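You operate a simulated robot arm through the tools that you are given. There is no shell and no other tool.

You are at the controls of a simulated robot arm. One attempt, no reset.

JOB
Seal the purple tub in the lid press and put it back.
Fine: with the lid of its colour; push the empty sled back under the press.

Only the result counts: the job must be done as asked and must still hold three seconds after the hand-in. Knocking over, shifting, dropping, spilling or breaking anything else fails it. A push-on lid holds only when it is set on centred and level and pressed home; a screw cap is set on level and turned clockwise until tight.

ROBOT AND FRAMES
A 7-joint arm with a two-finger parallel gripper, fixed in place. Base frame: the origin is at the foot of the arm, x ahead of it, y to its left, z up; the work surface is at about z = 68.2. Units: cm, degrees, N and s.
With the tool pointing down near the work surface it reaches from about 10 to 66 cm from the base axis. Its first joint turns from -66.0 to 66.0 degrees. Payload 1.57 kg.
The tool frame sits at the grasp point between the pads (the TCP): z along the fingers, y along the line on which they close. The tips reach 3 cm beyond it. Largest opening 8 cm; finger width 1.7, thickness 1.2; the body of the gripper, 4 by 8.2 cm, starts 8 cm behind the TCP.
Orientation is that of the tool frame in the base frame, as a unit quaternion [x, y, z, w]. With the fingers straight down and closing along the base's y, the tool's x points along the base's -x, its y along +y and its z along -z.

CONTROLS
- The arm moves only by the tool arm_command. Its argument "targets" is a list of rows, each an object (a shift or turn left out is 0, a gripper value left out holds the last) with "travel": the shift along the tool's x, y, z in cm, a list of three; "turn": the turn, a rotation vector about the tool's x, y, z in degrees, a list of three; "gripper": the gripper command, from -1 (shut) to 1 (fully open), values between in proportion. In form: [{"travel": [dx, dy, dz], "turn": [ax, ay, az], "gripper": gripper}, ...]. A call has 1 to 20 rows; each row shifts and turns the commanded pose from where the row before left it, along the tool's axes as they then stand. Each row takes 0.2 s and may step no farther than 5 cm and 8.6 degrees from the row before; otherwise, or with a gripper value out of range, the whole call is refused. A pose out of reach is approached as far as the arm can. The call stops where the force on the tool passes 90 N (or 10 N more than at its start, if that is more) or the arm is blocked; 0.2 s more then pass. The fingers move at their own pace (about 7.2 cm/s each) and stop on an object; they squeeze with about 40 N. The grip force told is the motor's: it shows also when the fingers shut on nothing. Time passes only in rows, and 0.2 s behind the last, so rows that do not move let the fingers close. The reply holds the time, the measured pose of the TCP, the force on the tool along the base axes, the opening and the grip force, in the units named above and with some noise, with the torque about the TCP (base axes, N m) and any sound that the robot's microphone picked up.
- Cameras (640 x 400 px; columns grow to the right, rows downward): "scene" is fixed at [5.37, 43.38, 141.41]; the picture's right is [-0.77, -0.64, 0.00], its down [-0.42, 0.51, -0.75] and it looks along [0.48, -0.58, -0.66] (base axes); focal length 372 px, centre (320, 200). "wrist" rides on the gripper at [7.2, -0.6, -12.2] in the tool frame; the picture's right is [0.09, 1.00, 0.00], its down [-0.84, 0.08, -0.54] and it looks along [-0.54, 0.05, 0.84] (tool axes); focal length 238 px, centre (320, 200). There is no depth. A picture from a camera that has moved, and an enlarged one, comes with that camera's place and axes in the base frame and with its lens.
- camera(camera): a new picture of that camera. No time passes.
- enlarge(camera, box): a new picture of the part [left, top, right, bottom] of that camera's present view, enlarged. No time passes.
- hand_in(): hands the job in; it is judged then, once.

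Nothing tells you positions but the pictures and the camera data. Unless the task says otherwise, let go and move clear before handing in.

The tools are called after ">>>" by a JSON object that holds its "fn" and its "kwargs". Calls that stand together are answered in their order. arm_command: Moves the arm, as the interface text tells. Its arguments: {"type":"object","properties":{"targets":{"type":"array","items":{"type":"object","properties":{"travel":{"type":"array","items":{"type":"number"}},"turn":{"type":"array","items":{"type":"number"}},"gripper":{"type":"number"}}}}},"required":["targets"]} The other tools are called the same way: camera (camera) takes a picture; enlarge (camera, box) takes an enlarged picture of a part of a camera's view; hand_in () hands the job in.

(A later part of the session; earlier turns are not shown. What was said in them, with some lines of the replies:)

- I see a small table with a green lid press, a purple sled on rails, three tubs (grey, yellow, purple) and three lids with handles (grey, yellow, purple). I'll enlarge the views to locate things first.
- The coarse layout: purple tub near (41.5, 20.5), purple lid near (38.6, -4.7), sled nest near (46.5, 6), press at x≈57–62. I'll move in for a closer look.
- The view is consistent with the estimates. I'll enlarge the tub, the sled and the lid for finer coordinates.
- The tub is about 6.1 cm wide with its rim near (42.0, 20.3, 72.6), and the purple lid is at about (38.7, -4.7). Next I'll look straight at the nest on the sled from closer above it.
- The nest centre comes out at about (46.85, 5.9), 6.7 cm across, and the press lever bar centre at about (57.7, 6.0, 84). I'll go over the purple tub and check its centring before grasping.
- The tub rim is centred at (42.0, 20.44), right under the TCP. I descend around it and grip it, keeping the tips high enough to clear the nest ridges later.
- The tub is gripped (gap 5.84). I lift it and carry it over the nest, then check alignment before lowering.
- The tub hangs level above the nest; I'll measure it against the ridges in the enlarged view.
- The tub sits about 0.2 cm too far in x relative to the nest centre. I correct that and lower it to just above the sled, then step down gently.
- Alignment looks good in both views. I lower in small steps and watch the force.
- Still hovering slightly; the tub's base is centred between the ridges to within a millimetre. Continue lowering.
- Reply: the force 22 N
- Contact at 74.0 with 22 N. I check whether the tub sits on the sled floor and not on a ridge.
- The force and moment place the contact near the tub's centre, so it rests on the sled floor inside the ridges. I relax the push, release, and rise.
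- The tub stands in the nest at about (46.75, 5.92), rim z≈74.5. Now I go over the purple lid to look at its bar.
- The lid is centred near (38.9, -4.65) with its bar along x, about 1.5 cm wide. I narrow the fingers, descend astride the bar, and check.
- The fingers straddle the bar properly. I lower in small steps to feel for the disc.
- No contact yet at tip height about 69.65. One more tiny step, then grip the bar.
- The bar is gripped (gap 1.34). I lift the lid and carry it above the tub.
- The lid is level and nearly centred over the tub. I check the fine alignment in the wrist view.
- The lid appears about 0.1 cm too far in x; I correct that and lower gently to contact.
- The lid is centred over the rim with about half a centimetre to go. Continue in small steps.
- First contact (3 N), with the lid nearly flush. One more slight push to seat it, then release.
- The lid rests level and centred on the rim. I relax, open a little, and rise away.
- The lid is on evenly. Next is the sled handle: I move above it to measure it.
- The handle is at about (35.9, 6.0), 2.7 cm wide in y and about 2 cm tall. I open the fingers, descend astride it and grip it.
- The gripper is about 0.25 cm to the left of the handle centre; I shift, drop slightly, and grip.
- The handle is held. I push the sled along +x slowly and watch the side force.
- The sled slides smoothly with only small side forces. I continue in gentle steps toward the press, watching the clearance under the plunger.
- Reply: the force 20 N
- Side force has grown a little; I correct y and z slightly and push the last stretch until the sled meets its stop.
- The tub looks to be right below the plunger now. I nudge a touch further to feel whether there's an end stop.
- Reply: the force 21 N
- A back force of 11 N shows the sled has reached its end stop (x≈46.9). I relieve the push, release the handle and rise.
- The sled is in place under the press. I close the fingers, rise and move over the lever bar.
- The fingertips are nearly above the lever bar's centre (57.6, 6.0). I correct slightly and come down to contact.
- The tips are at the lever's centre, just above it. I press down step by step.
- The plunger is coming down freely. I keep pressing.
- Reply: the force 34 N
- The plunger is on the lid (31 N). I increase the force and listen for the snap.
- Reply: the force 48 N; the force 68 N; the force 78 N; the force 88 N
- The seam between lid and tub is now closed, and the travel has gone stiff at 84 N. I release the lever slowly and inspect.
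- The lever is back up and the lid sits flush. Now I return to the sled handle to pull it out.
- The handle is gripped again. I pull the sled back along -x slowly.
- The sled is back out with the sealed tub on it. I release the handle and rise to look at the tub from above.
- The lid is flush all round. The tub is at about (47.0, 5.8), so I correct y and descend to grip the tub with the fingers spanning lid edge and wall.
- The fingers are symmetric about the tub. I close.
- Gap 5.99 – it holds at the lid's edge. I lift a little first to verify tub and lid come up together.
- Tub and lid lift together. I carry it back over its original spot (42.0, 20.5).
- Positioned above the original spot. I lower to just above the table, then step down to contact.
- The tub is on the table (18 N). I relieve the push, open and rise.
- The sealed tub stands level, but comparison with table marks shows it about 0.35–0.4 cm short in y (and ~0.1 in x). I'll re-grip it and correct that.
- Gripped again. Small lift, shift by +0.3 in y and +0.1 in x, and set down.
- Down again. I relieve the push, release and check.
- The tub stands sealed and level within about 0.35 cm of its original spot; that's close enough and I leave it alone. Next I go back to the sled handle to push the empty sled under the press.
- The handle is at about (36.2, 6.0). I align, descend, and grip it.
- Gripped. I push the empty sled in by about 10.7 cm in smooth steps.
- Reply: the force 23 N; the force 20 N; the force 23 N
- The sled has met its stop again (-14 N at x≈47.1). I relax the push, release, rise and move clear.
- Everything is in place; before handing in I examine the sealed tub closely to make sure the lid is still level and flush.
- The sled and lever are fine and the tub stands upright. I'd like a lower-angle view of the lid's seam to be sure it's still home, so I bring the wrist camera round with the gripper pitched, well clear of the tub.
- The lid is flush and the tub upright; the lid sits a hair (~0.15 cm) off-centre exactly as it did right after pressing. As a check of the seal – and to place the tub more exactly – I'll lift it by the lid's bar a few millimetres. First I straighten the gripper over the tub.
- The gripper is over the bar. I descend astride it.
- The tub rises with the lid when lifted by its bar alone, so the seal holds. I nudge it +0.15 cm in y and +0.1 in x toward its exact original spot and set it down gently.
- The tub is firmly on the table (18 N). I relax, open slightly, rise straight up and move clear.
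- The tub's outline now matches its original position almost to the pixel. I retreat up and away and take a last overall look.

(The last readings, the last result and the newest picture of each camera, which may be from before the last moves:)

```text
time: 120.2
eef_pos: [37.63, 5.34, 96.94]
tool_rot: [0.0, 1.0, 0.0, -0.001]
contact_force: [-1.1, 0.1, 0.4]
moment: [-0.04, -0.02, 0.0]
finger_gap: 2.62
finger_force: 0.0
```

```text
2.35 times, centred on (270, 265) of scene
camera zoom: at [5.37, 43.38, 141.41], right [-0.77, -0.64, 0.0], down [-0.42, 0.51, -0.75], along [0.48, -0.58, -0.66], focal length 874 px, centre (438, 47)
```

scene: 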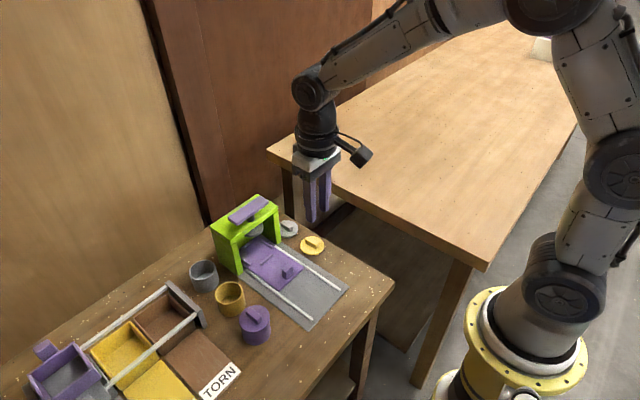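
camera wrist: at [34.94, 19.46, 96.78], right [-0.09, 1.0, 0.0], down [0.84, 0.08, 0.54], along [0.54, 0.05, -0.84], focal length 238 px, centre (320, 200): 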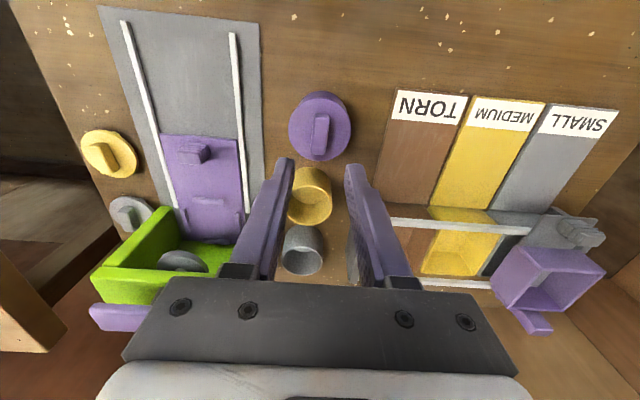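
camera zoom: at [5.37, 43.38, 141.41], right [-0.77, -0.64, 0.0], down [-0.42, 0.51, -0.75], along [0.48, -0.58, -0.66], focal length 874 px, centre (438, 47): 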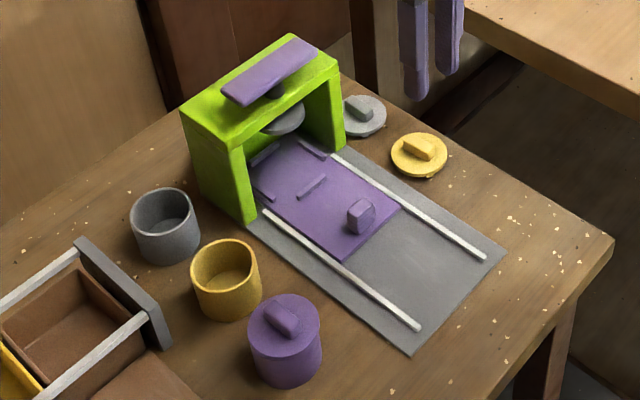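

The sealed purple tub is back on its spot, the empty sled is against its stop under the press, the other tubs and lids are untouched, and the arm is clear. I'm handing in.

>>> {"fn": "hand_in", "kwargs": {}}

```text
The job is handed in.
```

I sealed the purple tub with the purple lid in the press, put it back in its original spot, and pushed the empty sled back under the press. I've handed the job in, but no verdict came back.

- **Seal:** I pressed the lid to about 84 N, until it stopped moving. It looks level, with no gap at the seam. When I later lifted it by the lid's bar, the tub came up with it. No click was heard during pressing.
- **Lid centring:** the lid sits about 0.2 cm off-centre on the tub. It was already off when I set it on, and I left it that way.
- **Tub position:** my first put-down was a few millimetres off, so I re-gripped the tub twice to correct it. In the last pictures its outline matches where it started.
- **Sled:** it is pushed in until it met its end stop under the press.
- **Everything else:** the other tubs and lids look unmoved in the final picture, and the arm is clear.
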